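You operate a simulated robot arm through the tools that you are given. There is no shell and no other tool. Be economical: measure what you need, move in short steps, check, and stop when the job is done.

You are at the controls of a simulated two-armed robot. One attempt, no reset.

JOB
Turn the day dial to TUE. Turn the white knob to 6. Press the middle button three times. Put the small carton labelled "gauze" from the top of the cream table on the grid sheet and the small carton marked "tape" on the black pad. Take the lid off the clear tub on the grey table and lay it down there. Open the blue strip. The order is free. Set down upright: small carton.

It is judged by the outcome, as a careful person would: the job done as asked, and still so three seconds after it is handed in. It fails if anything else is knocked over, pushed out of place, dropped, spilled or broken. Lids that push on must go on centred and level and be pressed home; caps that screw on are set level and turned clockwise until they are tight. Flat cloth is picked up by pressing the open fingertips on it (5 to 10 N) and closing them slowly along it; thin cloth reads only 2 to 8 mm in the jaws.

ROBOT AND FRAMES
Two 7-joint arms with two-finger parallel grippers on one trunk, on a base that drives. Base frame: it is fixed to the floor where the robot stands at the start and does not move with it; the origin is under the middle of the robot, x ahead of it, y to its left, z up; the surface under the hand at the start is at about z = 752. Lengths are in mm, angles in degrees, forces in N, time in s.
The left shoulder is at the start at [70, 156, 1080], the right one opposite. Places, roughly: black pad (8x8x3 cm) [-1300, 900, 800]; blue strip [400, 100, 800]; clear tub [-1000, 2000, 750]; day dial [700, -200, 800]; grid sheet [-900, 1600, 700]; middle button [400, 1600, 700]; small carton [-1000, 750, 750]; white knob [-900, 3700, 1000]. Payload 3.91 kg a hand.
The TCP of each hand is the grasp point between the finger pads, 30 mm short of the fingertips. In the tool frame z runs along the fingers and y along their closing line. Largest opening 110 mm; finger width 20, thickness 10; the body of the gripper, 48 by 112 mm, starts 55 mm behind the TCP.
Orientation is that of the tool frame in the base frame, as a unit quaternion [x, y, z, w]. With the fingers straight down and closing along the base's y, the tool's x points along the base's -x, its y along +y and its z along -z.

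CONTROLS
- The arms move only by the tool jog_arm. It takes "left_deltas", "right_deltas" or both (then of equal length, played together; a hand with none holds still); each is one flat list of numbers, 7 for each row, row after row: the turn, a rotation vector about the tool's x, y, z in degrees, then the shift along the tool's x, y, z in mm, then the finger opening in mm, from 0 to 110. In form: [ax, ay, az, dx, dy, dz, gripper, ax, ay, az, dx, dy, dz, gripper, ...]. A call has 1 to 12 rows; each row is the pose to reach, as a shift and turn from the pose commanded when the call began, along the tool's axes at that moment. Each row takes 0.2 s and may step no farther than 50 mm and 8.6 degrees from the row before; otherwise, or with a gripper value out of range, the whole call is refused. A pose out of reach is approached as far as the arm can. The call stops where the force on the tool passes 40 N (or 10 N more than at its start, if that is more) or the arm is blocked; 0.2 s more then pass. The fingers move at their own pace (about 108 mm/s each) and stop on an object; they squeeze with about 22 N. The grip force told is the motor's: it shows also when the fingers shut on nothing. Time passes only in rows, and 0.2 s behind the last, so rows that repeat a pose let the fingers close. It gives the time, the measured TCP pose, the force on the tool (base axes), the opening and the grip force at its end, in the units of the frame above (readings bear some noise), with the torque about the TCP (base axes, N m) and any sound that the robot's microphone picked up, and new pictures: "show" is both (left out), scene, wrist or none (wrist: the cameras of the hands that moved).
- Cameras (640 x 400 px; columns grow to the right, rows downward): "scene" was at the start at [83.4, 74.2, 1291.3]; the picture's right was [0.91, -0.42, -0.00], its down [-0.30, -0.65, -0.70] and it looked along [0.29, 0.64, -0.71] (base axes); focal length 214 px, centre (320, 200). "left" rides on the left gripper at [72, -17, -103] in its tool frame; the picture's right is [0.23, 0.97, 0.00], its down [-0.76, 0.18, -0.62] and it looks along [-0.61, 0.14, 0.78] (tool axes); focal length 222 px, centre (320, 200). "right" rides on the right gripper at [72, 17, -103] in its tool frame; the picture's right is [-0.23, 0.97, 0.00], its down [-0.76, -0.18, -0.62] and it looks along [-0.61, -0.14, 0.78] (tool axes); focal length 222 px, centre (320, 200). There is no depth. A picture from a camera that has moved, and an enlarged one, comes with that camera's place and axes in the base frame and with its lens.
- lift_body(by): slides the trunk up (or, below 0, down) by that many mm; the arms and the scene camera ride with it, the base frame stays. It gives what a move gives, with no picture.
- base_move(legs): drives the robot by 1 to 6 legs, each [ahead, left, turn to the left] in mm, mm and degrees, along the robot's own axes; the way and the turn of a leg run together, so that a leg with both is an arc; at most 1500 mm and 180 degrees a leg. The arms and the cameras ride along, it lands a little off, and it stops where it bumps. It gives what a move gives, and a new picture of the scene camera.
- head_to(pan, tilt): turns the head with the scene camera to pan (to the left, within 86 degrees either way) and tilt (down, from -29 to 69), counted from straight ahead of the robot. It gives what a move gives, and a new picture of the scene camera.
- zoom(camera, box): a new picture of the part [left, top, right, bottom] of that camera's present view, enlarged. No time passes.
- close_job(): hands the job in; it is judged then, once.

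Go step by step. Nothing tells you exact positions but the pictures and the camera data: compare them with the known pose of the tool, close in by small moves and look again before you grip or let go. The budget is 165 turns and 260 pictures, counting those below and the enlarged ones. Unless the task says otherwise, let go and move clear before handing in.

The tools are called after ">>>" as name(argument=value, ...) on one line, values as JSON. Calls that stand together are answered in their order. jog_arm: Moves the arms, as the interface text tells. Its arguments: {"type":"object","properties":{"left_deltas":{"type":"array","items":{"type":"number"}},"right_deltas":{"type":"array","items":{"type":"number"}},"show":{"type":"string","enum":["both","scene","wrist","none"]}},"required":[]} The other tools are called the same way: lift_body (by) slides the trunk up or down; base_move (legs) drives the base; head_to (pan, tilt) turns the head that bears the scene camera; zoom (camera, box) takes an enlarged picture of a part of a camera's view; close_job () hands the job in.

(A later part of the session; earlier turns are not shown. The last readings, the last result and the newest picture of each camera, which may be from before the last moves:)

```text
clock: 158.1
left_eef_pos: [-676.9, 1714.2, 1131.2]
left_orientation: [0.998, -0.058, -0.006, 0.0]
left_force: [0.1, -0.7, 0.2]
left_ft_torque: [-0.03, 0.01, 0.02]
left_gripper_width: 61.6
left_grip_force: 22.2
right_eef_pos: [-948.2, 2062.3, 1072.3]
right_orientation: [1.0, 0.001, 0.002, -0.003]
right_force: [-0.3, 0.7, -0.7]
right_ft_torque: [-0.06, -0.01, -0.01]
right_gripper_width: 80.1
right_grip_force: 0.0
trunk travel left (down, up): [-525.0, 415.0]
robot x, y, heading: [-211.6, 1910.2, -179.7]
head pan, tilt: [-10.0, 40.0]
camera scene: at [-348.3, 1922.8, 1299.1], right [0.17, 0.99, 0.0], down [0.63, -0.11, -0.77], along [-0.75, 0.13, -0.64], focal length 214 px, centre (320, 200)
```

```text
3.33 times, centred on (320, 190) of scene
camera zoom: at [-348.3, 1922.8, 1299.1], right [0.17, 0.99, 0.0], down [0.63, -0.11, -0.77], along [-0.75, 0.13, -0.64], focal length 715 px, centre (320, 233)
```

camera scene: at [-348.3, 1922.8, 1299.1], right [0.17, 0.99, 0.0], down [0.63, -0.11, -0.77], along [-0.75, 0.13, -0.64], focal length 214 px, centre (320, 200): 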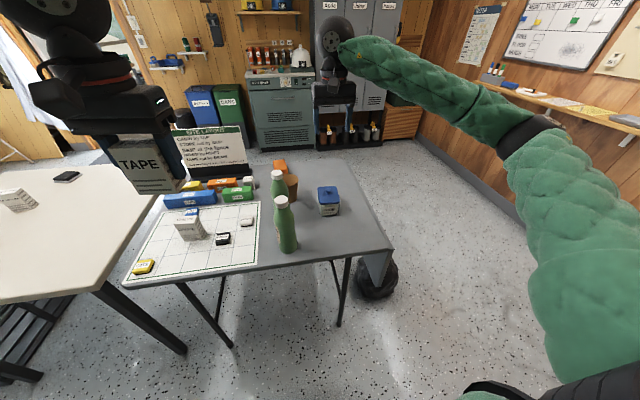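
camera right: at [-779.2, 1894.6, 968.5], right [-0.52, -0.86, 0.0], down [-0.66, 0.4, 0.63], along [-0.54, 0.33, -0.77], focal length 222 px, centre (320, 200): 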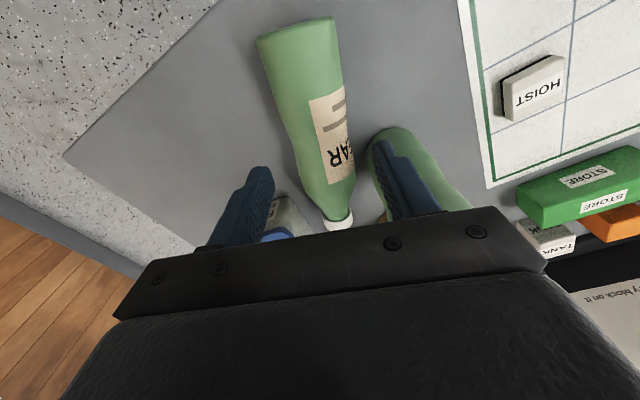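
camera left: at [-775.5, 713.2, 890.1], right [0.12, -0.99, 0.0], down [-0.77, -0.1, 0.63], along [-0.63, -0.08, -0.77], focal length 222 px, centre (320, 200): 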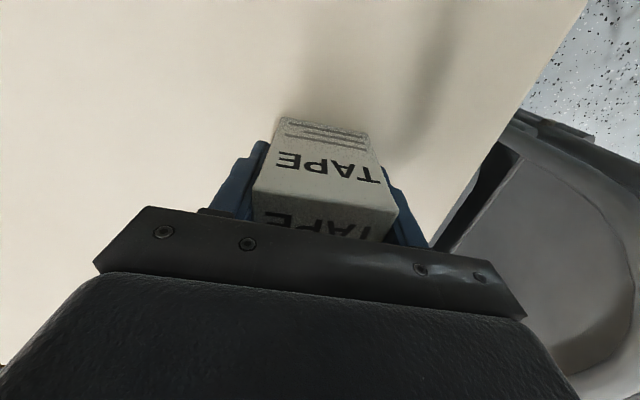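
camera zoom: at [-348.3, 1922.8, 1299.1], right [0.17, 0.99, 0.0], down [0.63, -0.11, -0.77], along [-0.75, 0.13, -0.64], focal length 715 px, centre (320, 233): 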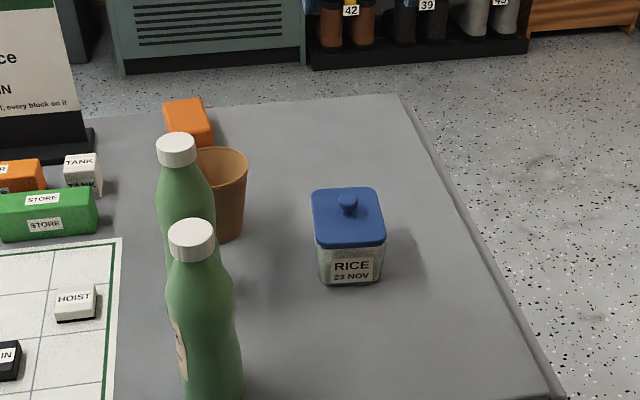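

The knob of the lid is at about (-949, 2056, 820). Descend to look closer.

>>> jog_arm(right_deltas=[0, 0, 0, -1, 6, 45, 50, 0, 0, 0, -1, 6, 90, 50, 0, 0, 0, -1, 6, 135, 50, 0, 0, 0, -1, 6, 175, 50, 0, 0, 0, -1, 6, 205, 50], show="none")

>>> zoom(camera="right", box=[180, 60, 460, 240])

>>> zoom(camera="scene", box=[290, 140, 370, 220])

```text
clock: 159.3
left_eef_pos: [-675.7, 1714.2, 1130.9]
left_orientation: [0.998, -0.058, -0.006, 0.0]
left_force: [-0.6, -0.1, 0.3]
left_ft_torque: [0.04, -0.03, -0.01]
left_gripper_width: 61.8
left_grip_force: 21.9
right_eef_pos: [-946.9, 2056.2, 869.7]
right_orientation: [1.0, 0.001, 0.002, -0.002]
right_force: [-0.2, -0.3, -0.1]
right_ft_torque: [0.0, 0.0, -0.04]
right_gripper_width: 50.0
right_grip_force: 0.0
trunk travel left (down, up): [-525.0, 415.0]
robot x, y, heading: [-212.7, 1906.5, -180.0]
head pan, tilt: [-10.0, 40.0]
```

```text
2.22 times, centred on (320, 150) of right
camera zoom: at [-874.9, 2038.6, 973.7], right [-0.23, -0.97, -0.01], down [-0.76, 0.17, 0.62], along [-0.6, 0.14, -0.78], focal length 494 px, centre (320, 311)
```

zoom: 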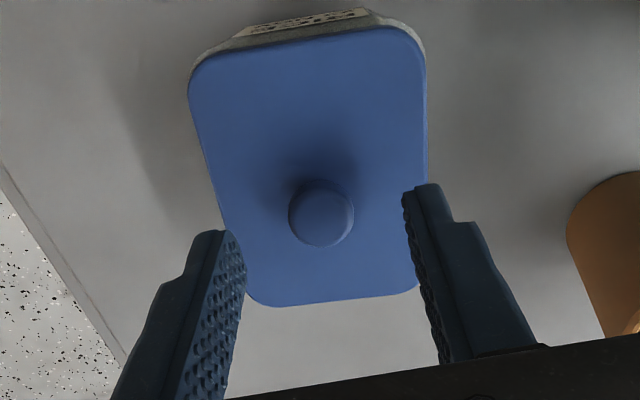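

```text
5.00 times, centred on (330, 180) of scene
camera zoom: at [-347.6, 1922.4, 1299.3], right [0.17, 0.99, 0.0], down [0.63, -0.11, -0.77], along [-0.75, 0.13, -0.64], focal length 1072 px, centre (270, 300)
```

zoom: 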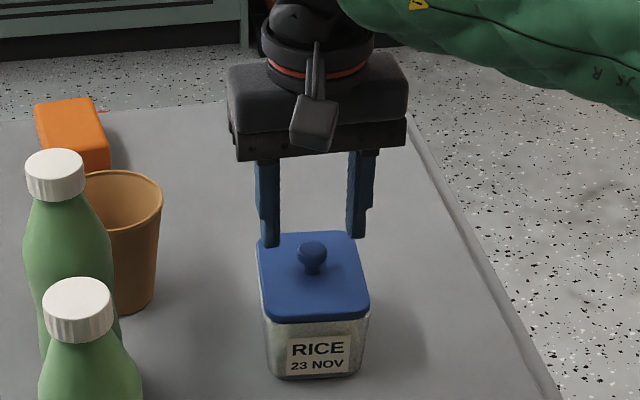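

Aligned. Descend 26 mm, close on the knob and lift slightly.

>>> jog_arm(right_deltas=[0, 0, 0, 0, 0, 15, 50, 0, 0, 0, 0, 0, 25, 50, 0, 0, 0, 0, 0, 25, 20, 0, 0, 0, 0, 0, 25, 5, 0, 0, 0, 0, 0, 25, 5], show="none")

>>> jog_arm(right_deltas=[0, 0, 0, 0, 0, -5, 5, 0, 0, 0, 0, 0, -10, 5, 0, 0, 0, 0, 0, -20, 5], show="none")

>>> zoom(camera="scene", box=[290, 140, 370, 220])

```text
clock: 160.5
left_eef_pos: [-675.2, 1712.5, 1131.4]
left_orientation: [0.998, -0.059, -0.006, 0.0]
left_force: [-0.4, -1.3, 0.1]
left_ft_torque: [-0.02, -0.01, 0.0]
left_gripper_width: 61.4
left_grip_force: 22.3
right_eef_pos: [-947.1, 2057.7, 844.8]
right_orientation: [1.0, 0.001, 0.003, -0.002]
right_force: [-0.9, -1.1, 0.5]
right_ft_torque: [-0.01, 0.0, 0.0]
right_gripper_width: 20.6
right_grip_force: 21.6
trunk travel left (down, up): [-525.0, 415.0]
robot x, y, heading: [-212.7, 1909.2, -180.1]
head pan, tilt: [-10.0, 40.0]
heard: snap
```

```text
clock: 161.3
left_eef_pos: [-676.5, 1713.7, 1131.0]
left_orientation: [0.998, -0.057, -0.006, -0.001]
left_force: [0.2, -0.1, -0.1]
left_ft_torque: [0.0, 0.01, 0.0]
left_gripper_width: 61.2
left_grip_force: 22.1
right_eef_pos: [-947.3, 2055.7, 863.5]
right_orientation: [1.0, 0.0, 0.003, -0.003]
right_force: [0.7, 0.1, -0.5]
right_ft_torque: [0.0, -0.01, 0.01]
right_gripper_width: 20.5
right_grip_force: 21.6
trunk travel left (down, up): [-525.0, 415.0]
robot x, y, heading: [-214.4, 1907.6, -180.0]
head pan, tilt: [-10.0, 40.0]
```

```text
5.00 times, centred on (330, 180) of scene
camera zoom: at [-347.2, 1922.2, 1299.3], right [0.17, 0.99, 0.0], down [0.63, -0.11, -0.77], along [-0.75, 0.13, -0.64], focal length 1072 px, centre (270, 300)
```

zoom: 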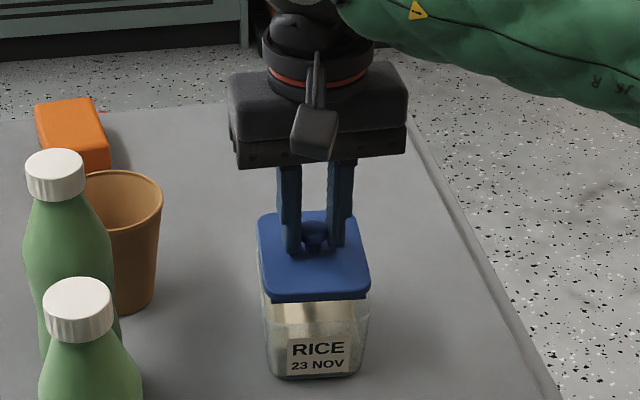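

The lid came off cleanly. Carry it to a clear spot at about (-815, 2080) on the same table.

>>> jog_arm(right_deltas=[0, 0, 0, 0, 0, -40, 5, 0, 0, 0, 0, 0, -60, 5, 0, 0, 0, 45, -8, -60, 5, 0, 0, 0, 90, -16, -60, 5, 0, 0, 0, 132, -24, -60, 5, 0, 0, 0, 132, -24, -20, 5, 0, 0, 0, 132, -24, 20, 5, 0, 0, 0, 132, -24, 50, 5, 0, 0, 0, 132, -24, 60, 5], show="none")

>>> zoom(camera="scene", box=[280, 140, 400, 240])

```text
clock: 163.3
left_eef_pos: [-676.0, 1713.7, 1131.8]
left_orientation: [0.998, -0.059, -0.006, 0.0]
left_force: [-0.2, 0.3, -1.3]
left_ft_torque: [0.02, 0.02, -0.03]
left_gripper_width: 61.5
left_grip_force: 21.5
right_eef_pos: [-815.7, 2079.5, 805.4]
right_orientation: [1.0, 0.001, 0.001, -0.003]
right_force: [0.3, -0.3, -1.1]
right_ft_torque: [-0.01, 0.04, 0.0]
right_gripper_width: 20.5
right_grip_force: 21.9
trunk travel left (down, up): [-525.0, 415.0]
robot x, y, heading: [-212.6, 1907.7, -179.6]
head pan, tilt: [-10.0, 40.0]
```

```text
4.00 times, centred on (340, 190) of scene
camera zoom: at [-347.1, 1922.5, 1299.3], right [0.17, 0.99, 0.0], down [0.63, -0.11, -0.77], along [-0.75, 0.13, -0.64], focal length 858 px, centre (240, 240)
```

zoom: 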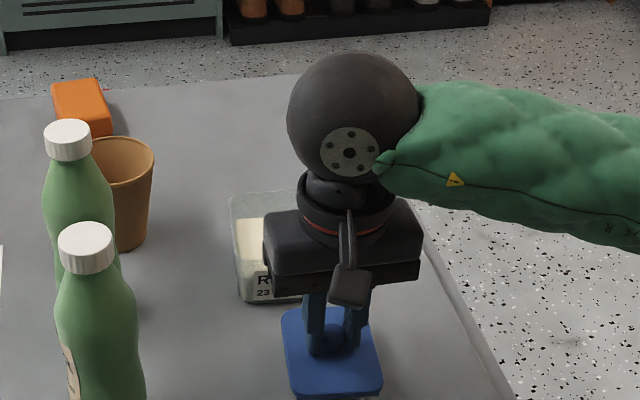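

Lower in small steps until it touches.

>>> jog_arm(right_deltas=[0, 0, 0, 0, 0, 4, 5, 0, 0, 0, 0, 0, 8, 5, 0, 0, 0, 0, 0, 12, 5, 0, 0, 0, 0, 0, 15, 5], show="none")

```text
clock: 164.3
left_eef_pos: [-676.2, 1713.4, 1132.3]
left_orientation: [0.998, -0.058, -0.006, 0.0]
left_force: [0.4, 0.4, -0.5]
left_ft_torque: [-0.01, 0.0, 0.01]
left_gripper_width: 61.7
left_grip_force: 21.8
right_eef_pos: [-815.1, 2079.9, 789.5]
right_orientation: [1.0, 0.001, 0.002, -0.003]
right_force: [-1.0, -0.2, 0.5]
right_ft_torque: [-0.02, 0.03, -0.03]
right_gripper_width: 20.6
right_grip_force: 21.7
trunk travel left (down, up): [-525.0, 415.0]
robot x, y, heading: [-213.3, 1910.5, -179.6]
head pan, tilt: [-10.0, 40.0]
```

>>> jog_arm(right_deltas=[0, 0, 0, 0, 0, 3, 5, 0, 0, 0, 0, 0, 6, 5, 0, 0, 0, 0, 0, 8, 5], show="none")

```text
clock: 165.1
left_eef_pos: [-674.3, 1713.4, 1131.3]
left_orientation: [0.998, -0.059, -0.007, 0.0]
left_force: [0.0, -0.5, -0.7]
left_ft_torque: [0.0, 0.01, -0.01]
left_gripper_width: 61.3
left_grip_force: 22.1
right_eef_pos: [-815.2, 2080.7, 783.2]
right_orientation: [1.0, 0.002, 0.001, -0.001]
right_force: [-4.5, 2.1, 23.9]
right_ft_torque: [0.03, 0.12, 0.02]
right_gripper_width: 20.3
right_grip_force: 21.9
trunk travel left (down, up): [-525.0, 415.0]
robot x, y, heading: [-210.6, 1908.3, -179.8]
head pan, tilt: [-10.0, 40.0]
```

Touching. Release and rise.

>>> jog_arm(right_deltas=[0, 0, 0, 0, 0, -2, 5, 0, 0, 0, 0, 0, -2, 40, 0, 0, 0, 0, 0, -3, 45, 0, 0, 0, 0, 0, -40, 45, 0, 0, 0, 0, 0, -85, 45, 0, 0, 0, 0, 0, -130, 45, 0, 0, 0, 0, 0, -175, 45, 0, 0, 0, 0, 0, -220, 45, 0, 0, 0, 0, 0, -265, 45, 0, 0, 0, 0, 0, -310, 45, 0, 0, 0, 0, 0, -350, 45], show="none")

>>> zoom(camera="scene", box=[180, 130, 420, 290])

```text
clock: 167.5
left_eef_pos: [-676.0, 1712.3, 1131.6]
left_orientation: [0.998, -0.058, -0.007, -0.001]
left_force: [-0.6, -1.3, -1.1]
left_ft_torque: [-0.01, 0.0, -0.01]
left_gripper_width: 61.6
left_grip_force: 21.9
right_eef_pos: [-816.2, 2078.2, 1131.8]
right_orientation: [1.0, 0.001, 0.002, -0.003]
right_force: [0.6, 0.0, 0.4]
right_ft_torque: [0.0, 0.05, -0.01]
right_gripper_width: 44.8
right_grip_force: 0.1
trunk travel left (down, up): [-525.0, 415.0]
robot x, y, heading: [-209.1, 1903.2, -179.9]
head pan, tilt: [-10.0, 40.0]
```

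```text
2.50 times, centred on (300, 210) of scene
camera zoom: at [-346.5, 1921.8, 1299.2], right [0.17, 0.99, 0.0], down [0.63, -0.11, -0.77], along [-0.76, 0.13, -0.64], focal length 536 px, centre (370, 175)
```

zoom: 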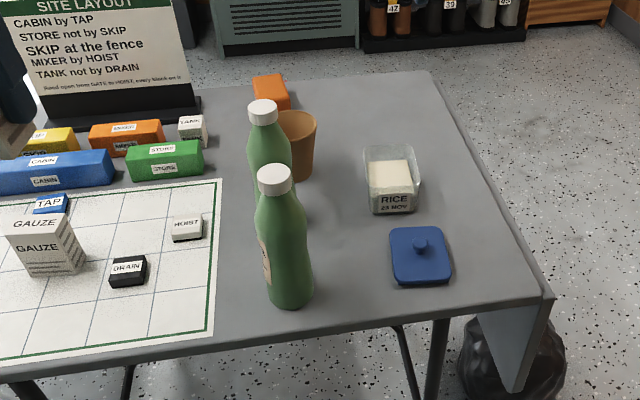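

The tub lid is off and laid down. Now carry the tape around to the west side of the cream table for the black pad.

>>> base_move(legs=[[0, 1075, 0], [0, 1075, 0], [870, 0, 0], [870, 0, 0], [0, 0, 180]])

>>> head_to(pan=40, tilt=25)

```text
clock: 193.9
left_eef_pos: [-1490.8, -92.6, 1132.2]
left_orientation: [0.091, 0.996, 0.0, 0.006]
left_force: [-0.6, -0.1, -1.0]
left_ft_torque: [-0.02, -0.03, -0.04]
left_gripper_width: 61.5
left_grip_force: 21.6
right_eef_pos: [-1375.6, -465.7, 1130.7]
right_orientation: [0.033, 0.999, -0.002, -0.003]
right_force: [0.4, -0.3, -1.0]
right_ft_torque: [0.01, -0.02, 0.0]
right_gripper_width: 45.1
right_grip_force: 0.2
trunk travel left (down, up): [-525.0, 415.0]
robot x, y, heading: [-1968.9, -258.5, -3.3]
head pan, tilt: [-10.0, 40.0]
camera scene: at [-1834.2, -278.0, 1299.2], right [-0.24, -0.97, 0.0], down [-0.63, 0.15, -0.77], along [0.74, -0.18, -0.64], focal length 214 px, centre (320, 200)
```

scene: 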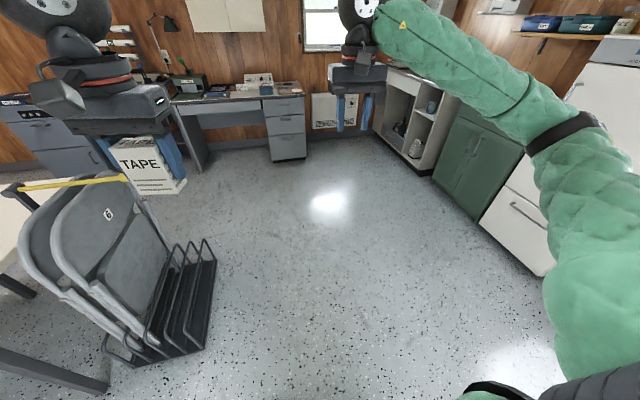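

```text
clock: 195.1
left_eef_pos: [-1491.8, -93.6, 1132.3]
left_orientation: [0.092, 0.996, -0.001, 0.005]
left_force: [1.1, 0.4, 0.1]
left_ft_torque: [0.0, -0.02, 0.01]
left_gripper_width: 61.5
left_grip_force: 22.0
right_eef_pos: [-1375.0, -466.0, 1131.9]
right_orientation: [0.033, 0.999, -0.002, -0.002]
right_force: [0.0, 0.6, -0.4]
right_ft_torque: [-0.02, 0.0, 0.01]
right_gripper_width: 45.0
right_grip_force: 0.1
trunk travel left (down, up): [-525.0, 415.0]
robot x, y, heading: [-1969.7, -254.7, -3.5]
head pan, tilt: [40.0, 25.0]
camera scene: at [-1842.6, -203.6, 1322.6], right [0.59, -0.81, 0.0], down [-0.34, -0.25, -0.91], along [0.73, 0.54, -0.42], focal length 214 px, centre (320, 200)
```

scene: 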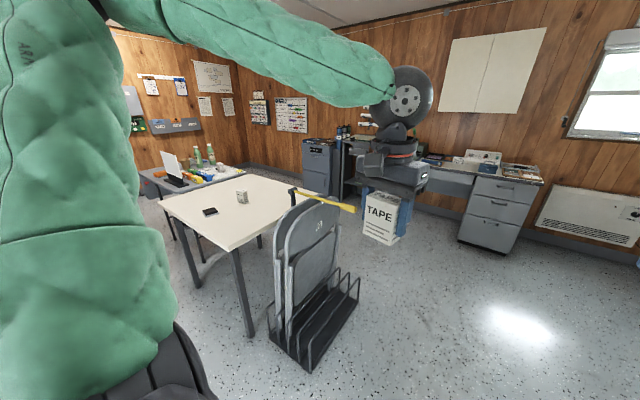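

>>> base_move(legs=[[0, 0, 3.5], [0, 1050, 0]])

>>> head_to(pan=15, tilt=45)

>>> zoom(camera="scene", box=[220, 100, 420, 225])

```text
clock: 201.0
left_eef_pos: [-1505.4, 1002.8, 1132.2]
left_orientation: [0.057, 0.998, -0.001, 0.006]
left_force: [0.1, 0.5, -0.6]
left_ft_torque: [0.0, 0.0, -0.01]
left_gripper_width: 61.5
left_grip_force: 22.0
right_eef_pos: [-1364.1, 638.1, 1130.5]
right_orientation: [-0.002, 1.0, -0.003, -0.002]
right_force: [-0.4, 0.2, -0.9]
right_ft_torque: [-0.02, 0.02, -0.01]
right_gripper_width: 44.8
right_grip_force: 0.0
trunk travel left (down, up): [-525.0, 415.0]
robot x, y, heading: [-1971.7, 806.0, 0.5]
head pan, tilt: [40.0, 25.0]
camera scene: at [-1849.0, 867.9, 1322.6], right [0.65, -0.76, 0.0], down [-0.32, -0.27, -0.91], along [0.69, 0.59, -0.42], focal length 214 px, centre (320, 200)
```

scene: 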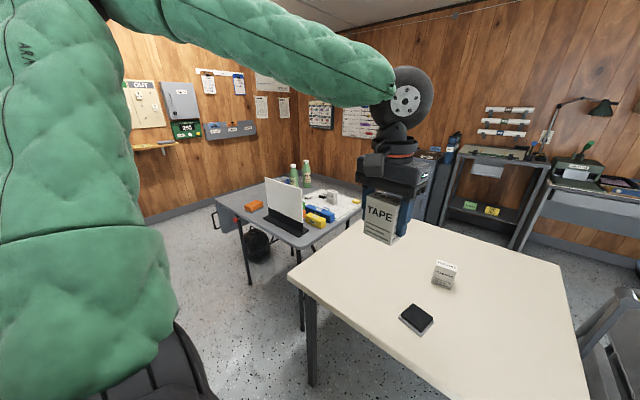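

```text
clock: 201.9
left_eef_pos: [-1505.9, 1001.7, 1132.0]
left_orientation: [0.057, 0.998, -0.001, 0.006]
left_force: [0.3, -0.1, -0.7]
left_ft_torque: [0.02, -0.03, 0.01]
left_gripper_width: 61.5
left_grip_force: 22.2
right_eef_pos: [-1364.2, 636.5, 1131.0]
right_orientation: [-0.002, 1.0, -0.002, -0.002]
right_force: [-0.4, -0.3, -0.1]
right_ft_torque: [0.0, -0.02, -0.02]
right_gripper_width: 44.9
right_grip_force: 0.1
trunk travel left (down, up): [-525.0, 415.0]
robot x, y, heading: [-1970.0, 806.0, 0.7]
head pan, tilt: [15.0, 45.0]
camera scene: at [-1840.7, 829.5, 1292.0], right [0.27, -0.96, 0.0], down [-0.68, -0.19, -0.71], along [0.68, 0.19, -0.71], focal length 214 px, centre (320, 200)
```

scene: 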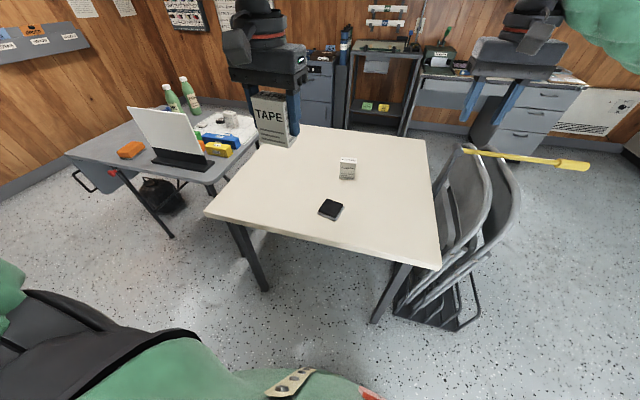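

```text
3.20 times, centred on (320, 162) of scene
camera zoom: at [-1840.7, 829.5, 1292.0], right [0.27, -0.96, 0.0], down [-0.68, -0.19, -0.71], along [0.68, 0.19, -0.71], focal length 686 px, centre (320, 320)
```

zoom: 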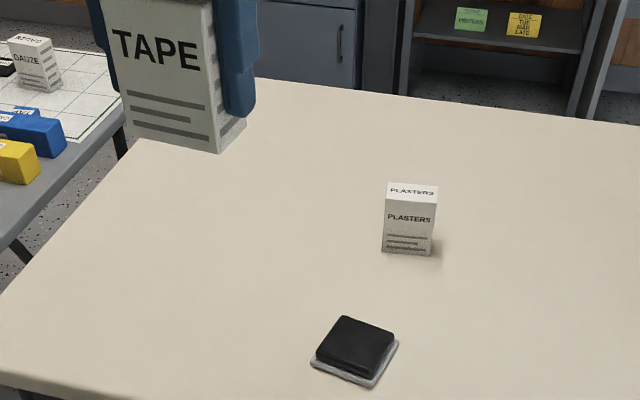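

The pad is at about (-1360, 926). Bring the tape above it.

>>> jog_arm(left_deltas=[0, 0, 0, -38, -15, 0, 45, 0, 0, 0, -76, -30, 0, 45, 0, 0, 0, -115, -44, 0, 45, 0, 0, 0, -153.6, -58.8, 0, 45, 0, 0, 0, -153.6, -58.8, 45, 45, 0, 0, 0, -153.6, -58.8, 90, 45, 0, 0, 0, -153.6, -58.8, 135, 45, 0, 0, 0, -153.6, -58.8, 180, 45, 0, 0, 0, -153.6, -58.8, 225, 45, 0, 0, 0, -153.6, -58.8, 255, 45], show="wrist")

>>> zoom(camera="scene", box=[280, 140, 380, 240])

```text
clock: 204.1
left_eef_pos: [-1357.0, 924.1, 879.4]
left_orientation: [0.057, 0.998, -0.002, 0.006]
left_force: [0.7, -0.2, -0.4]
left_ft_torque: [0.01, 0.02, 0.03]
left_gripper_width: 61.5
left_grip_force: 22.4
right_eef_pos: [-1363.4, 638.0, 1131.1]
right_orientation: [-0.002, 1.0, -0.002, -0.003]
right_force: [0.1, -0.7, 0.7]
right_ft_torque: [0.0, 0.04, 0.02]
right_gripper_width: 45.1
right_grip_force: 0.0
trunk travel left (down, up): [-525.0, 415.0]
robot x, y, heading: [-1968.1, 805.5, 0.5]
head pan, tilt: [15.0, 45.0]
camera left: at [-1431.5, 916.2, 982.0], right [-0.12, 0.99, 0.0], down [0.77, 0.09, 0.63], along [0.63, 0.07, -0.77], focal length 222 px, centre (320, 200)
```

left: 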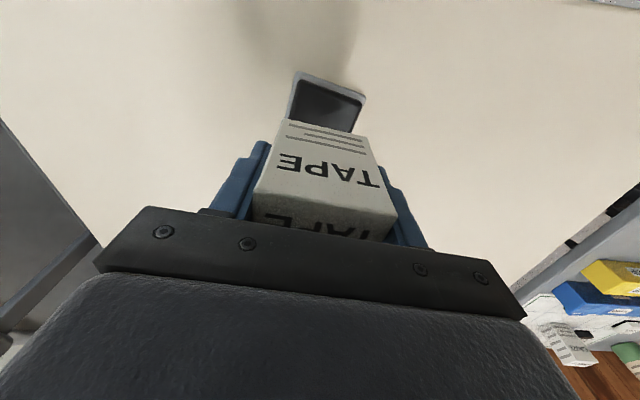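

```text
4.00 times, centred on (330, 190) of scene
camera zoom: at [-1840.1, 829.5, 1292.0], right [0.27, -0.96, 0.0], down [-0.68, -0.19, -0.71], along [0.68, 0.19, -0.71], focal length 858 px, centre (280, 240)
```

zoom: 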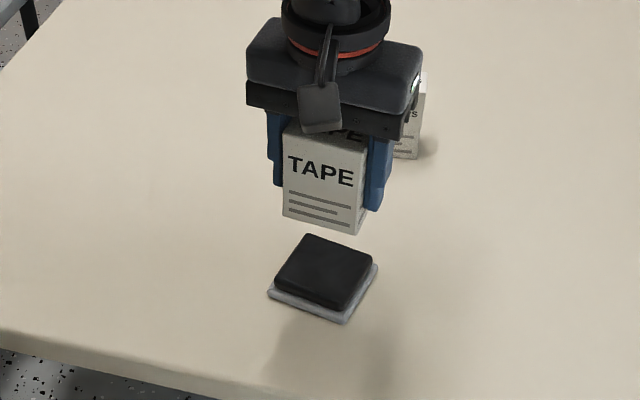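

Well centred over the pad. Lower to contact.

>>> jog_arm(left_deltas=[0, 0, 0, 0, 0, 25, 45, 0, 0, 0, 0, 0, 45, 45, 0, 0, 0, 0, 0, 52, 45, 0, 0, 0, 0, 0, 56, 45], show="none")

>>> jog_arm(left_deltas=[0, 0, 0, 0, 0, 3, 45, 0, 0, 0, 0, 0, 6, 45], show="none")

```text
clock: 205.1
left_eef_pos: [-1355.6, 925.6, 821.4]
left_orientation: [0.057, 0.998, 0.0, 0.006]
left_force: [0.2, 0.3, -0.3]
left_ft_torque: [-0.01, 0.0, 0.02]
left_gripper_width: 61.5
left_grip_force: 22.4
right_eef_pos: [-1364.1, 637.1, 1131.2]
right_orientation: [-0.002, 1.0, -0.003, -0.002]
right_force: [-0.3, -0.5, 0.1]
right_ft_torque: [0.01, -0.04, 0.0]
right_gripper_width: 45.0
right_grip_force: 0.1
trunk travel left (down, up): [-525.0, 415.0]
robot x, y, heading: [-1968.5, 807.1, 0.2]
head pan, tilt: [15.0, 45.0]
```

```text
clock: 205.7
left_eef_pos: [-1354.9, 925.2, 817.4]
left_orientation: [0.057, 0.998, -0.001, 0.005]
left_force: [0.5, 0.7, -0.7]
left_ft_torque: [0.02, -0.02, 0.01]
left_gripper_width: 61.5
left_grip_force: 21.6
right_eef_pos: [-1363.5, 636.6, 1129.9]
right_orientation: [-0.002, 1.0, -0.002, -0.002]
right_force: [-0.2, -0.6, -0.1]
right_ft_torque: [0.01, -0.02, -0.02]
right_gripper_width: 45.0
right_grip_force: 0.0
trunk travel left (down, up): [-525.0, 415.0]
robot x, y, heading: [-1967.6, 809.7, 0.3]
head pan, tilt: [15.0, 45.0]
```

>>> jog_arm(left_deltas=[0, 0, 0, 0, 0, 3, 45, 0, 0, 0, 0, 0, 5, 45], show="none")

>>> zoom(camera="scene", box=[280, 150, 380, 230])

```text
clock: 206.3
left_eef_pos: [-1355.5, 925.6, 811.5]
left_orientation: [0.057, 0.998, -0.001, 0.006]
left_force: [1.0, 0.4, -0.5]
left_ft_torque: [-0.01, -0.02, -0.02]
left_gripper_width: 61.5
left_grip_force: 22.4
right_eef_pos: [-1364.3, 637.9, 1130.1]
right_orientation: [-0.002, 1.0, -0.002, -0.003]
right_force: [0.2, -0.2, 0.3]
right_ft_torque: [-0.02, 0.01, -0.02]
right_gripper_width: 44.8
right_grip_force: 0.1
trunk travel left (down, up): [-525.0, 415.0]
robot x, y, heading: [-1968.0, 809.3, 0.4]
head pan, tilt: [15.0, 45.0]
```

```text
5.00 times, centred on (330, 190) of scene
camera zoom: at [-1840.6, 829.3, 1292.0], right [0.27, -0.96, 0.0], down [-0.68, -0.19, -0.71], along [0.68, 0.19, -0.71], focal length 1072 px, centre (270, 250)
```

zoom: 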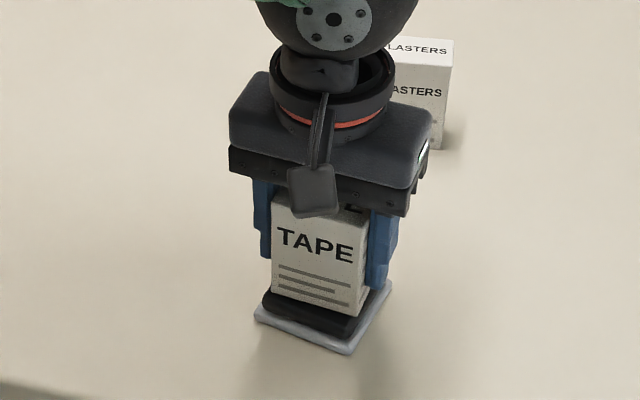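

>>> jog_arm(left_deltas=[0, 0, 0, -8, 0, 0, 45, 0, 0, 0, -8, 0, 3, 45, 0, 0, 0, -8, 0, 6, 45, 0, 0, 0, -8, 0, 8, 45], show="none")

```text
clock: 207.3
left_eef_pos: [-1348.0, 924.5, 805.8]
left_orientation: [0.056, 0.998, -0.001, 0.007]
left_force: [1.9, 0.1, 19.5]
left_ft_torque: [0.03, -0.15, 0.0]
left_gripper_width: 61.7
left_grip_force: 21.7
right_eef_pos: [-1365.3, 637.0, 1131.6]
right_orientation: [-0.001, 1.0, -0.003, -0.002]
right_force: [1.0, 0.7, 0.5]
right_ft_torque: [0.01, 0.0, -0.01]
right_gripper_width: 45.2
right_grip_force: 0.0
trunk travel left (down, up): [-525.0, 415.0]
robot x, y, heading: [-1971.0, 806.8, 0.3]
head pan, tilt: [15.0, 45.0]
```

Contact. Release and rise.

>>> jog_arm(left_deltas=[0, 0, 0, 0, 0, -3, 45, 0, 0, 0, 0, 0, -3, 70, 0, 0, 0, 0, 0, -3, 85, 0, 0, 0, 0, 0, -40, 85, 0, 0, 0, 0, 0, -85, 85, 0, 0, 0, 0, 0, -130, 85, 0, 0, 0, 0, 0, -175, 85, 0, 0, 0, 0, 0, -220, 85, 0, 0, 0, 0, 0, -265, 85, 0, 0, 0, 0, 0, -310, 60], show="none")

>>> zoom(camera="scene", box=[280, 150, 380, 230])

```text
clock: 209.5
left_eef_pos: [-1353.3, 925.9, 1114.9]
left_orientation: [0.056, 0.998, 0.0, 0.007]
left_force: [-0.2, -0.1, -0.5]
left_ft_torque: [0.02, -0.01, 0.04]
left_gripper_width: 60.3
left_grip_force: 0.1
right_eef_pos: [-1364.9, 637.5, 1131.7]
right_orientation: [-0.002, 1.0, -0.002, -0.001]
right_force: [-0.2, -0.2, -0.1]
right_ft_torque: [-0.02, 0.0, -0.02]
right_gripper_width: 45.1
right_grip_force: 0.0
trunk travel left (down, up): [-525.0, 415.0]
robot x, y, heading: [-1969.8, 808.0, 0.2]
head pan, tilt: [15.0, 45.0]
```

```text
5.00 times, centred on (330, 190) of scene
camera zoom: at [-1841.6, 829.1, 1292.0], right [0.26, -0.96, 0.0], down [-0.68, -0.19, -0.71], along [0.68, 0.19, -0.71], focal length 1072 px, centre (270, 250)
```

zoom: 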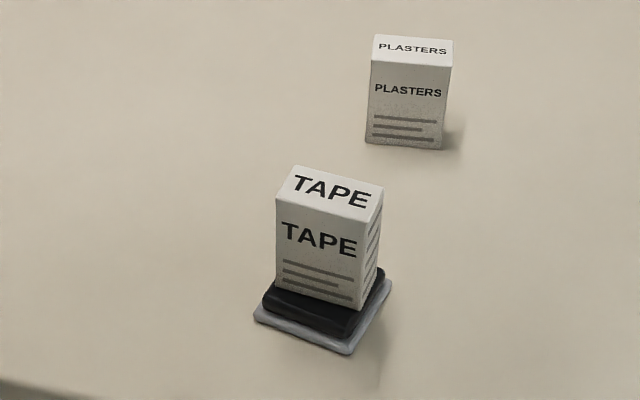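

Tape stands on the pad. Now drive round to the north wall for the white knob.

>>> base_move(legs=[[0, 970, 0], [0, 970, 0], [1070, 0, 0], [0, 0, 90]])

>>> head_to(pan=0, tilt=10)

```text
clock: 228.0
left_eef_pos: [-1065.2, 3402.0, 1114.4]
left_orientation: [-0.664, 0.748, 0.003, 0.005]
left_force: [-0.3, 0.3, 0.5]
left_ft_torque: [-0.01, -0.01, 0.01]
left_gripper_width: 59.9
left_grip_force: 0.1
right_eef_pos: [-775.9, 3388.8, 1131.4]
right_orientation: [-0.706, 0.708, -0.004, -0.001]
right_force: [-0.5, 0.4, 0.4]
right_ft_torque: [0.03, 0.02, 0.02]
right_gripper_width: 44.7
right_grip_force: 0.0
trunk travel left (down, up): [-525.0, 415.0]
robot x, y, heading: [-947.7, 2784.5, 90.1]
head pan, tilt: [15.0, 45.0]
camera scene: at [-970.8, 2913.7, 1292.0], right [0.97, 0.26, 0.0], down [0.18, -0.68, -0.71], along [-0.18, 0.68, -0.71], focal length 214 px, centre (320, 200)
```

scene: 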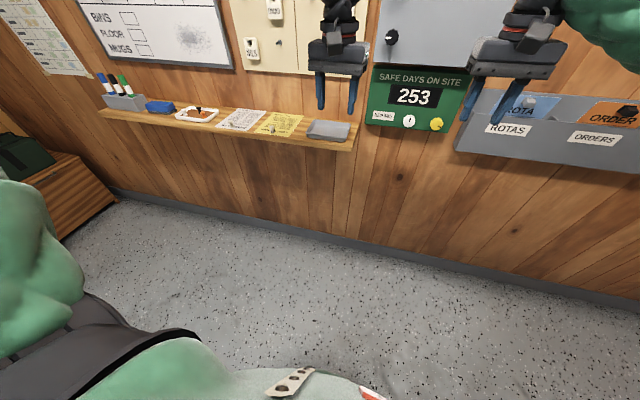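

```text
clock: 229.0
left_eef_pos: [-1063.2, 3401.8, 1114.0]
left_orientation: [-0.663, 0.748, 0.004, 0.004]
left_force: [0.2, -0.4, -0.2]
left_ft_torque: [0.0, 0.0, 0.0]
left_gripper_width: 60.2
left_grip_force: 0.1
right_eef_pos: [-776.2, 3388.1, 1130.2]
right_orientation: [-0.707, 0.708, -0.004, 0.001]
right_force: [-0.6, 0.1, -0.1]
right_ft_torque: [0.04, 0.0, -0.01]
right_gripper_width: 45.0
right_grip_force: 0.0
trunk travel left (down, up): [-525.0, 415.0]
robot x, y, heading: [-947.4, 2785.0, 89.8]
head pan, tilt: [0.0, 10.0]
camera scene: at [-949.6, 2928.2, 1346.8], right [1.0, 0.0, 0.0], down [0.0, -0.17, -0.98], along [0.0, 0.98, -0.17], focal length 214 px, centre (320, 200)
```

scene: 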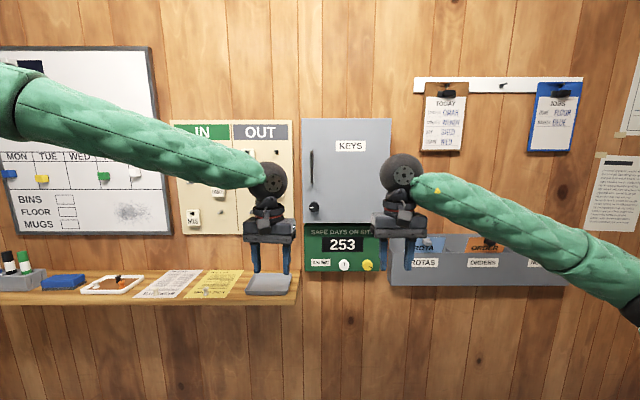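

Zoom on the sign with the white knob.

>>> zoom(camera="scene", box=[295, 215, 395, 280])

```text
6.15 times, centred on (345, 248) of scene
camera zoom: at [-949.6, 2928.2, 1346.8], right [1.0, 0.0, 0.0], down [0.0, -0.17, -0.98], along [0.0, 0.98, -0.17], focal length 1320 px, centre (166, -92)
```

zoom: 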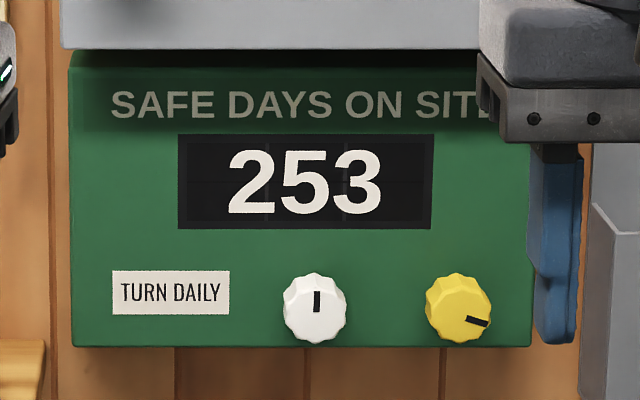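

The white knob is at about (-853, ~3690, 960), axis horizontal. I'll pitch the right hand to point at the wall and stop short.

>>> jog_arm(right_deltas=[0, -8, 0, -13, 7, 15, 70, 0, -16, 0, -26, 14, 30, 70, 0, -24, 0, -39, 21, 46, 70, 0, -32, 0, -52, 28, 62, 70, 0, -40, 0, -65, 35, 77, 70, 0, -48, 0, -79, 42, 93, 70, 0, -56, 0, -93, 49, 108, 70, 0, -64, 0, -107, 56, 124, 70, 0, -72, 0, -121, 63, 139, 70, 0, -80, 0, -135, 70, 155, 70, 0, -88, 0, -150, 77, 170, 70], show="none")

>>> zoom(camera="scene", box=[270, 180, 430, 320])

>>> zoom(camera="right", box=[0, 0, 640, 400])

```text
clock: 231.4
left_eef_pos: [-1064.1, 3403.7, 1112.8]
left_orientation: [-0.663, 0.748, 0.004, 0.004]
left_force: [0.3, -0.2, 0.3]
left_ft_torque: [0.02, 0.01, 0.01]
left_gripper_width: 60.0
left_grip_force: 0.0
right_eef_pos: [-836.5, 3508.8, 990.7]
right_orientation: [0.574, -0.573, -0.412, -0.415]
right_force: [-0.3, 0.1, 0.0]
right_ft_torque: [-0.02, 0.03, 0.02]
right_gripper_width: 69.8
right_grip_force: 0.0
right hand out of reach, approached as far as the arm can: row 10, 11
trunk travel left (down, up): [-525.0, 415.0]
robot x, y, heading: [-950.2, 2784.2, 90.0]
head pan, tilt: [0.0, 10.0]
```

```text
2.86 times, centred on (350, 250) of scene
camera zoom: at [-949.1, 2929.2, 1346.7], right [1.0, 0.0, 0.0], down [0.0, -0.17, -0.98], along [0.0, 0.98, -0.17], focal length 613 px, centre (234, 57)
```

zoom: 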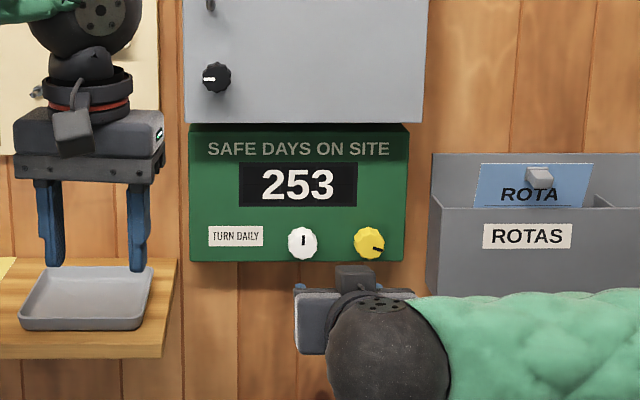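

```text
1.00 times, centred on (320, 200) of right (not enlarged: the box is as wide or as high as the picture)
camera zoom: at [-854.0, 3388.5, 953.7], right [-0.97, 0.07, 0.21], down [0.17, -0.35, 0.92], along [0.14, 0.93, 0.33], focal length 222 px, centre (320, 200)
```

zoom: 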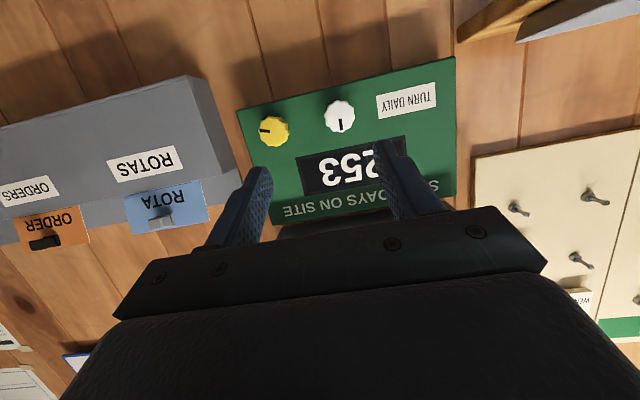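

The knob is at (-857, 3712, 954) but the wrist limits pitch; lowering the trunk should help. Retract the left hand a bit, then lower.

>>> jog_arm(left_deltas=[0, 0, 0, 45, 0, 0, 60, 0, 0, 0, 90, 0, 0, 60, 0, 0, 0, 130, 0, -40, 60, 0, 0, 0, 150, 0, -80, 60, 0, 0, 0, 150, 0, -120, 60], show="none")

>>> lift_body(by=-220)

```text
refused: row 3 steps farther than a row can; nothing moved
```

```text
clock: 233.8
left_eef_pos: [-1063.6, 3401.5, 894.7]
left_orientation: [-0.664, 0.748, 0.004, 0.005]
left_force: [0.5, 0.2, 0.1]
left_ft_torque: [0.0, 0.01, -0.01]
left_gripper_width: 60.2
left_grip_force: 0.2
right_eef_pos: [-837.3, 3508.4, 770.3]
right_orientation: [0.574, -0.572, -0.414, -0.415]
right_force: [-0.3, -0.2, -0.3]
right_ft_torque: [-0.02, -0.02, -0.03]
right_gripper_width: 70.1
right_grip_force: 0.0
trunk travel left (down, up): [-305.0, 635.0]
robot x, y, heading: [-947.8, 2779.5, 90.1]
head pan, tilt: [0.0, 10.0]
```

No contact occurred. Now raise the right hand relative to the trunk and add pitch.

>>> jog_arm(right_deltas=[0, 0, 0, -30, 4, -10, 70, 0, 0, 0, -60, 8, -20, 70, 0, -4, 0, -90, 12, -30, 70, 0, -8, 0, -120, 16, -40, 70, 0, -12, 0, -148, 20, -49, 70, 0, -16, 0, -175, 20, -58, 70], show="none")

>>> zoom(camera="right", box=[160, 0, 480, 200])

```text
clock: 235.2
left_eef_pos: [-1065.6, 3400.7, 895.4]
left_orientation: [-0.664, 0.748, 0.004, 0.006]
left_force: [-0.9, 0.0, 0.0]
left_ft_torque: [-0.01, 0.01, 0.0]
left_gripper_width: 60.2
left_grip_force: 0.0
right_eef_pos: [-859.4, 3508.7, 956.9]
right_orientation: [0.51, -0.509, -0.488, -0.492]
right_force: [-0.9, 0.0, -0.4]
right_ft_torque: [-0.01, 0.0, -0.02]
right_gripper_width: 70.0
right_grip_force: 0.1
trunk travel left (down, up): [-305.0, 635.0]
robot x, y, heading: [-946.6, 2784.0, 90.1]
head pan, tilt: [0.0, 10.0]
```

```text
2.00 times, centred on (320, 100) of right
camera zoom: at [-876.1, 3401.9, 888.4], right [-0.98, 0.01, 0.22], down [0.17, -0.59, 0.79], along [0.14, 0.8, 0.58], focal length 444 px, centre (320, 400)
```

zoom: 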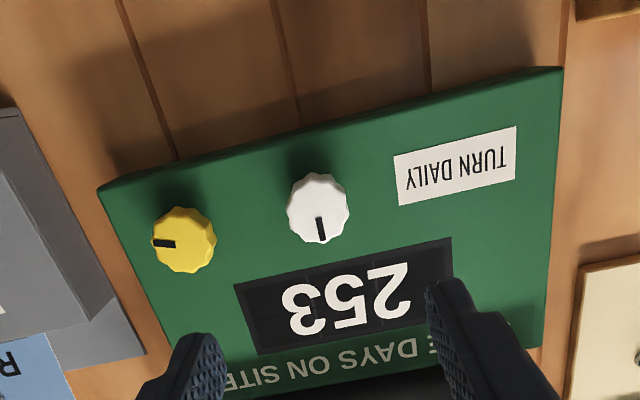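

Now the hand points straight at the knob. Advance 125 mm.

>>> jog_arm(right_deltas=[0, 0, 0, -1, 0, 42, 70, 0, 0, 0, -2, 0, 84, 70, 0, 0, 0, -3, 0, 125, 70], show="none")

>>> zoom(camera="right", box=[160, 40, 480, 240])

```text
clock: 236.0
left_eef_pos: [-1064.3, 3402.6, 893.7]
left_orientation: [-0.664, 0.748, 0.004, 0.005]
left_force: [0.8, 0.5, -0.2]
left_ft_torque: [0.01, -0.01, -0.02]
left_gripper_width: 60.0
left_grip_force: 0.0
right_eef_pos: [-858.8, 3632.6, 953.5]
right_orientation: [0.51, -0.509, -0.488, -0.492]
right_force: [1.0, -0.3, -0.7]
right_ft_torque: [0.05, -0.01, 0.02]
right_gripper_width: 70.0
right_grip_force: 0.1
trunk travel left (down, up): [-305.0, 635.0]
robot x, y, heading: [-945.6, 2785.7, 90.2]
head pan, tilt: [0.0, 10.0]
```

```text
2.00 times, centred on (320, 140) of right
camera zoom: at [-875.9, 3526.5, 885.4], right [-0.97, 0.01, 0.22], down [0.17, -0.59, 0.79], along [0.14, 0.81, 0.58], focal length 444 px, centre (320, 320)
```

zoom: 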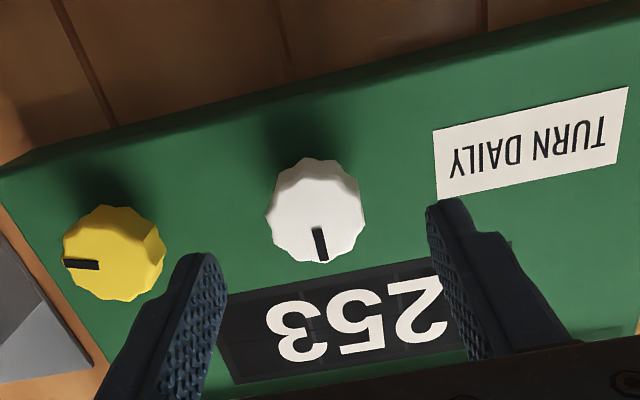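

Aligned; advance 42 mm and close on the knob.

>>> jog_arm(right_deltas=[0, 0, 0, -1, 0, 25, 70, 0, 0, 0, -1, 0, 42, 70, 0, 0, 0, -1, 0, 42, 45, 0, 0, 0, -1, 0, 42, 30, 0, 0, 0, -1, 0, 42, 25], show="none")

>>> zoom(camera="right", box=[160, 40, 480, 240])

```text
clock: 237.2
left_eef_pos: [-1062.1, 3401.5, 894.7]
left_orientation: [-0.663, 0.748, 0.004, 0.004]
left_force: [0.6, -0.7, 0.4]
left_ft_torque: [0.02, 0.0, -0.01]
left_gripper_width: 59.9
left_grip_force: 0.1
right_eef_pos: [-857.4, 3675.4, 953.0]
right_orientation: [-0.508, 0.511, 0.487, 0.493]
right_force: [14.7, 2.6, 1.8]
right_ft_torque: [-0.24, 0.04, 0.06]
right_gripper_width: 37.6
right_grip_force: 44.5
trunk travel left (down, up): [-305.0, 635.0]
robot x, y, heading: [-952.3, 2786.4, 90.1]
head pan, tilt: [0.0, 10.0]
```

```text
2.00 times, centred on (320, 140) of right
camera zoom: at [-873.6, 3569.7, 884.8], right [-0.97, 0.01, 0.22], down [0.17, -0.59, 0.79], along [0.14, 0.8, 0.58], focal length 444 px, centre (320, 320)
```

zoom: 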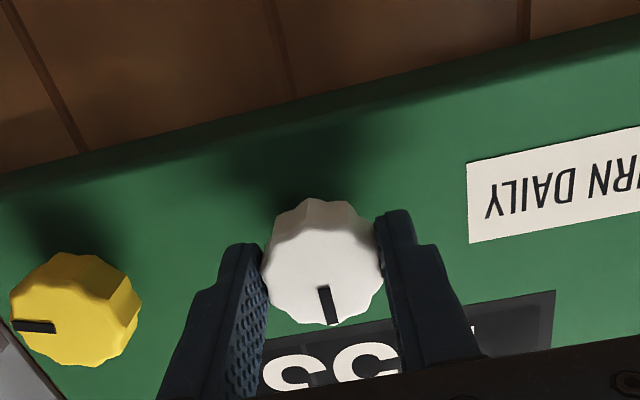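

Turn clockwise 36° and check the display.

>>> jog_arm(right_deltas=[0, 0, 7.2, 0, 0, 0, 25, 0, 0, 14.4, 0, 0, 0, 25, 0, 0, 21.6, 0, 0, 0, 25, 0, 0, 28.8, 0, 0, 0, 25, 0, 0, 36, 0, 0, 0, 25], show="none")

>>> zoom(camera="scene", box=[280, 150, 420, 270])

>>> zoom(camera="right", box=[160, 40, 480, 240])

```text
clock: 238.4
left_eef_pos: [-1063.4, 3400.8, 894.9]
left_orientation: [-0.664, 0.748, 0.004, 0.005]
left_force: [-1.2, -0.6, 0.2]
left_ft_torque: [0.01, -0.01, -0.03]
left_gripper_width: 60.3
left_grip_force: 0.1
right_eef_pos: [-857.8, 3675.5, 954.1]
right_orientation: [-0.326, 0.643, 0.616, 0.318]
right_force: [11.4, 15.4, 17.1]
right_ft_torque: [0.28, -0.02, 0.88]
right_gripper_width: 37.8
right_grip_force: 45.3
trunk travel left (down, up): [-305.0, 635.0]
robot x, y, heading: [-947.5, 2783.8, 90.1]
head pan, tilt: [0.0, 10.0]
```

```text
3.33 times, centred on (350, 210) of scene
camera zoom: at [-949.0, 2928.1, 1127.1], right [1.0, 0.0, 0.0], down [0.0, -0.17, -0.98], along [0.0, 0.98, -0.17], focal length 715 px, centre (220, 167)
```

zoom: 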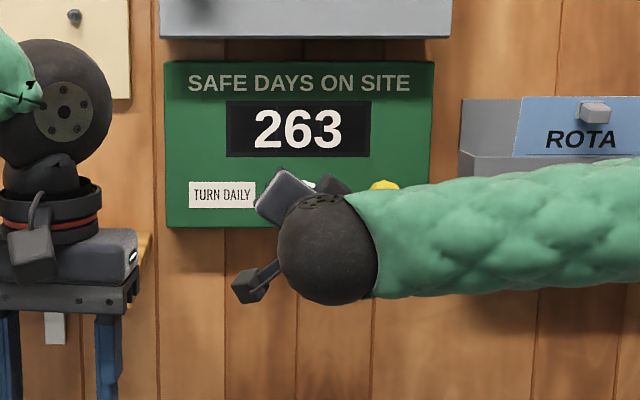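

```text
2.00 times, centred on (320, 140) of right
camera zoom: at [-914.4, 3570.6, 908.6], right [-0.66, 0.03, 0.75], down [0.59, -0.6, 0.54], along [0.47, 0.8, 0.38], focal length 444 px, centre (320, 320)
```

zoom: 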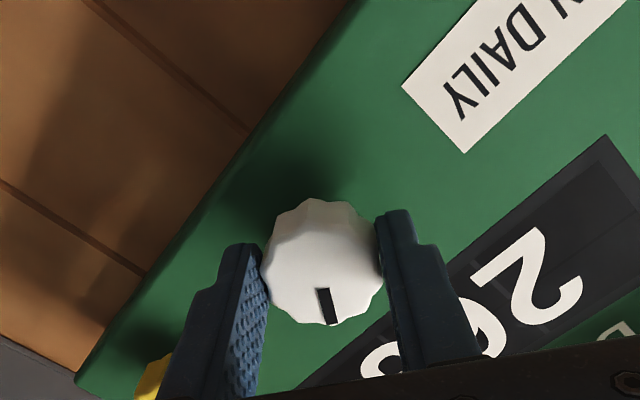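

Display reads 263 — the white digit is at 6. Release and back off.

>>> jog_arm(right_deltas=[0, 0, 36, 0, 0, 0, 25], show="none")

```text
refused: row 1 steps farther than a row can; nothing moved
```

>>> jog_arm(right_deltas=[0, 0, 0, 0, 0, 0, 50, 0, 0, 0, 0, 0, 0, 60, 0, 0, 0, 0, 0, -20, 60, 0, 0, 0, 0, 0, -60, 60, 0, 0, -7, 0, 0, -100, 60, 0, 0, -14, 0, 0, -140, 60, 0, 0, -22, 0, 0, -160, 60, 0, 0, -30, 0, 0, -180, 60, 0, 0, -36, 0, 0, -200, 60], show="none")

>>> zoom(camera="scene", box=[280, 150, 420, 270])

```text
clock: 240.4
left_eef_pos: [-1064.7, 3402.0, 894.1]
left_orientation: [-0.663, 0.748, 0.005, 0.004]
left_force: [0.2, 0.3, 0.0]
left_ft_torque: [-0.03, -0.03, 0.0]
left_gripper_width: 60.1
left_grip_force: 0.0
right_eef_pos: [-857.3, 3475.9, 959.8]
right_orientation: [0.511, -0.509, -0.487, -0.492]
right_force: [-0.4, 0.0, 1.0]
right_ft_torque: [0.01, 0.04, -0.03]
right_gripper_width: 60.2
right_grip_force: 0.0
trunk travel left (down, up): [-305.0, 635.0]
robot x, y, heading: [-950.0, 2782.7, 90.3]
head pan, tilt: [0.0, 10.0]
```

```text
3.33 times, centred on (350, 210) of scene
camera zoom: at [-949.6, 2927.9, 1127.0], right [1.0, 0.0, 0.0], down [0.0, -0.17, -0.98], along [0.0, 0.98, -0.17], focal length 715 px, centre (220, 167)
```

zoom: 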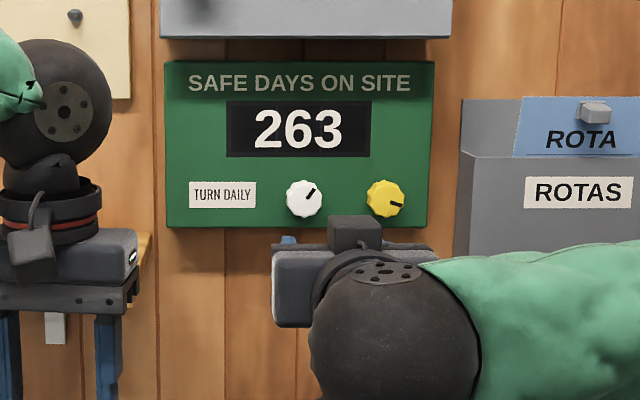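

Knob done. Recover the right hand to vertical and retract.

>>> jog_arm(right_deltas=[0, 8, 0, 0, 0, -15, 60, 0, 16, 0, 0, 0, -30, 60, 0, 24, 0, 0, 0, -45, 60, 0, 32, 0, 0, 0, -60, 60, 0, 40, 0, 0, 0, -75, 60, 0, 48, 0, 0, 0, -90, 60, 0, 56, 0, 0, 0, -105, 60, 0, 64, 0, 0, 0, -120, 60, 0, 72, 0, 0, 0, -135, 60, 0, 80, 0, 0, 0, -150, 60, 0, 87, 0, 0, 0, -160, 30], show="none")

```text
clock: 242.8
left_eef_pos: [-1063.6, 3402.7, 893.2]
left_orientation: [-0.663, 0.748, 0.004, 0.006]
left_force: [-0.7, -0.1, 0.1]
left_ft_torque: [0.01, -0.02, 0.03]
left_gripper_width: 60.1
left_grip_force: 0.1
right_eef_pos: [-859.3, 3315.7, 966.1]
right_orientation: [-0.707, 0.708, 0.002, 0.005]
right_force: [0.5, 1.5, -0.6]
right_ft_torque: [0.01, -0.03, -0.02]
right_gripper_width: 30.1
right_grip_force: 0.1
trunk travel left (down, up): [-305.0, 635.0]
robot x, y, heading: [-948.0, 2787.2, 89.7]
head pan, tilt: [0.0, 10.0]
```

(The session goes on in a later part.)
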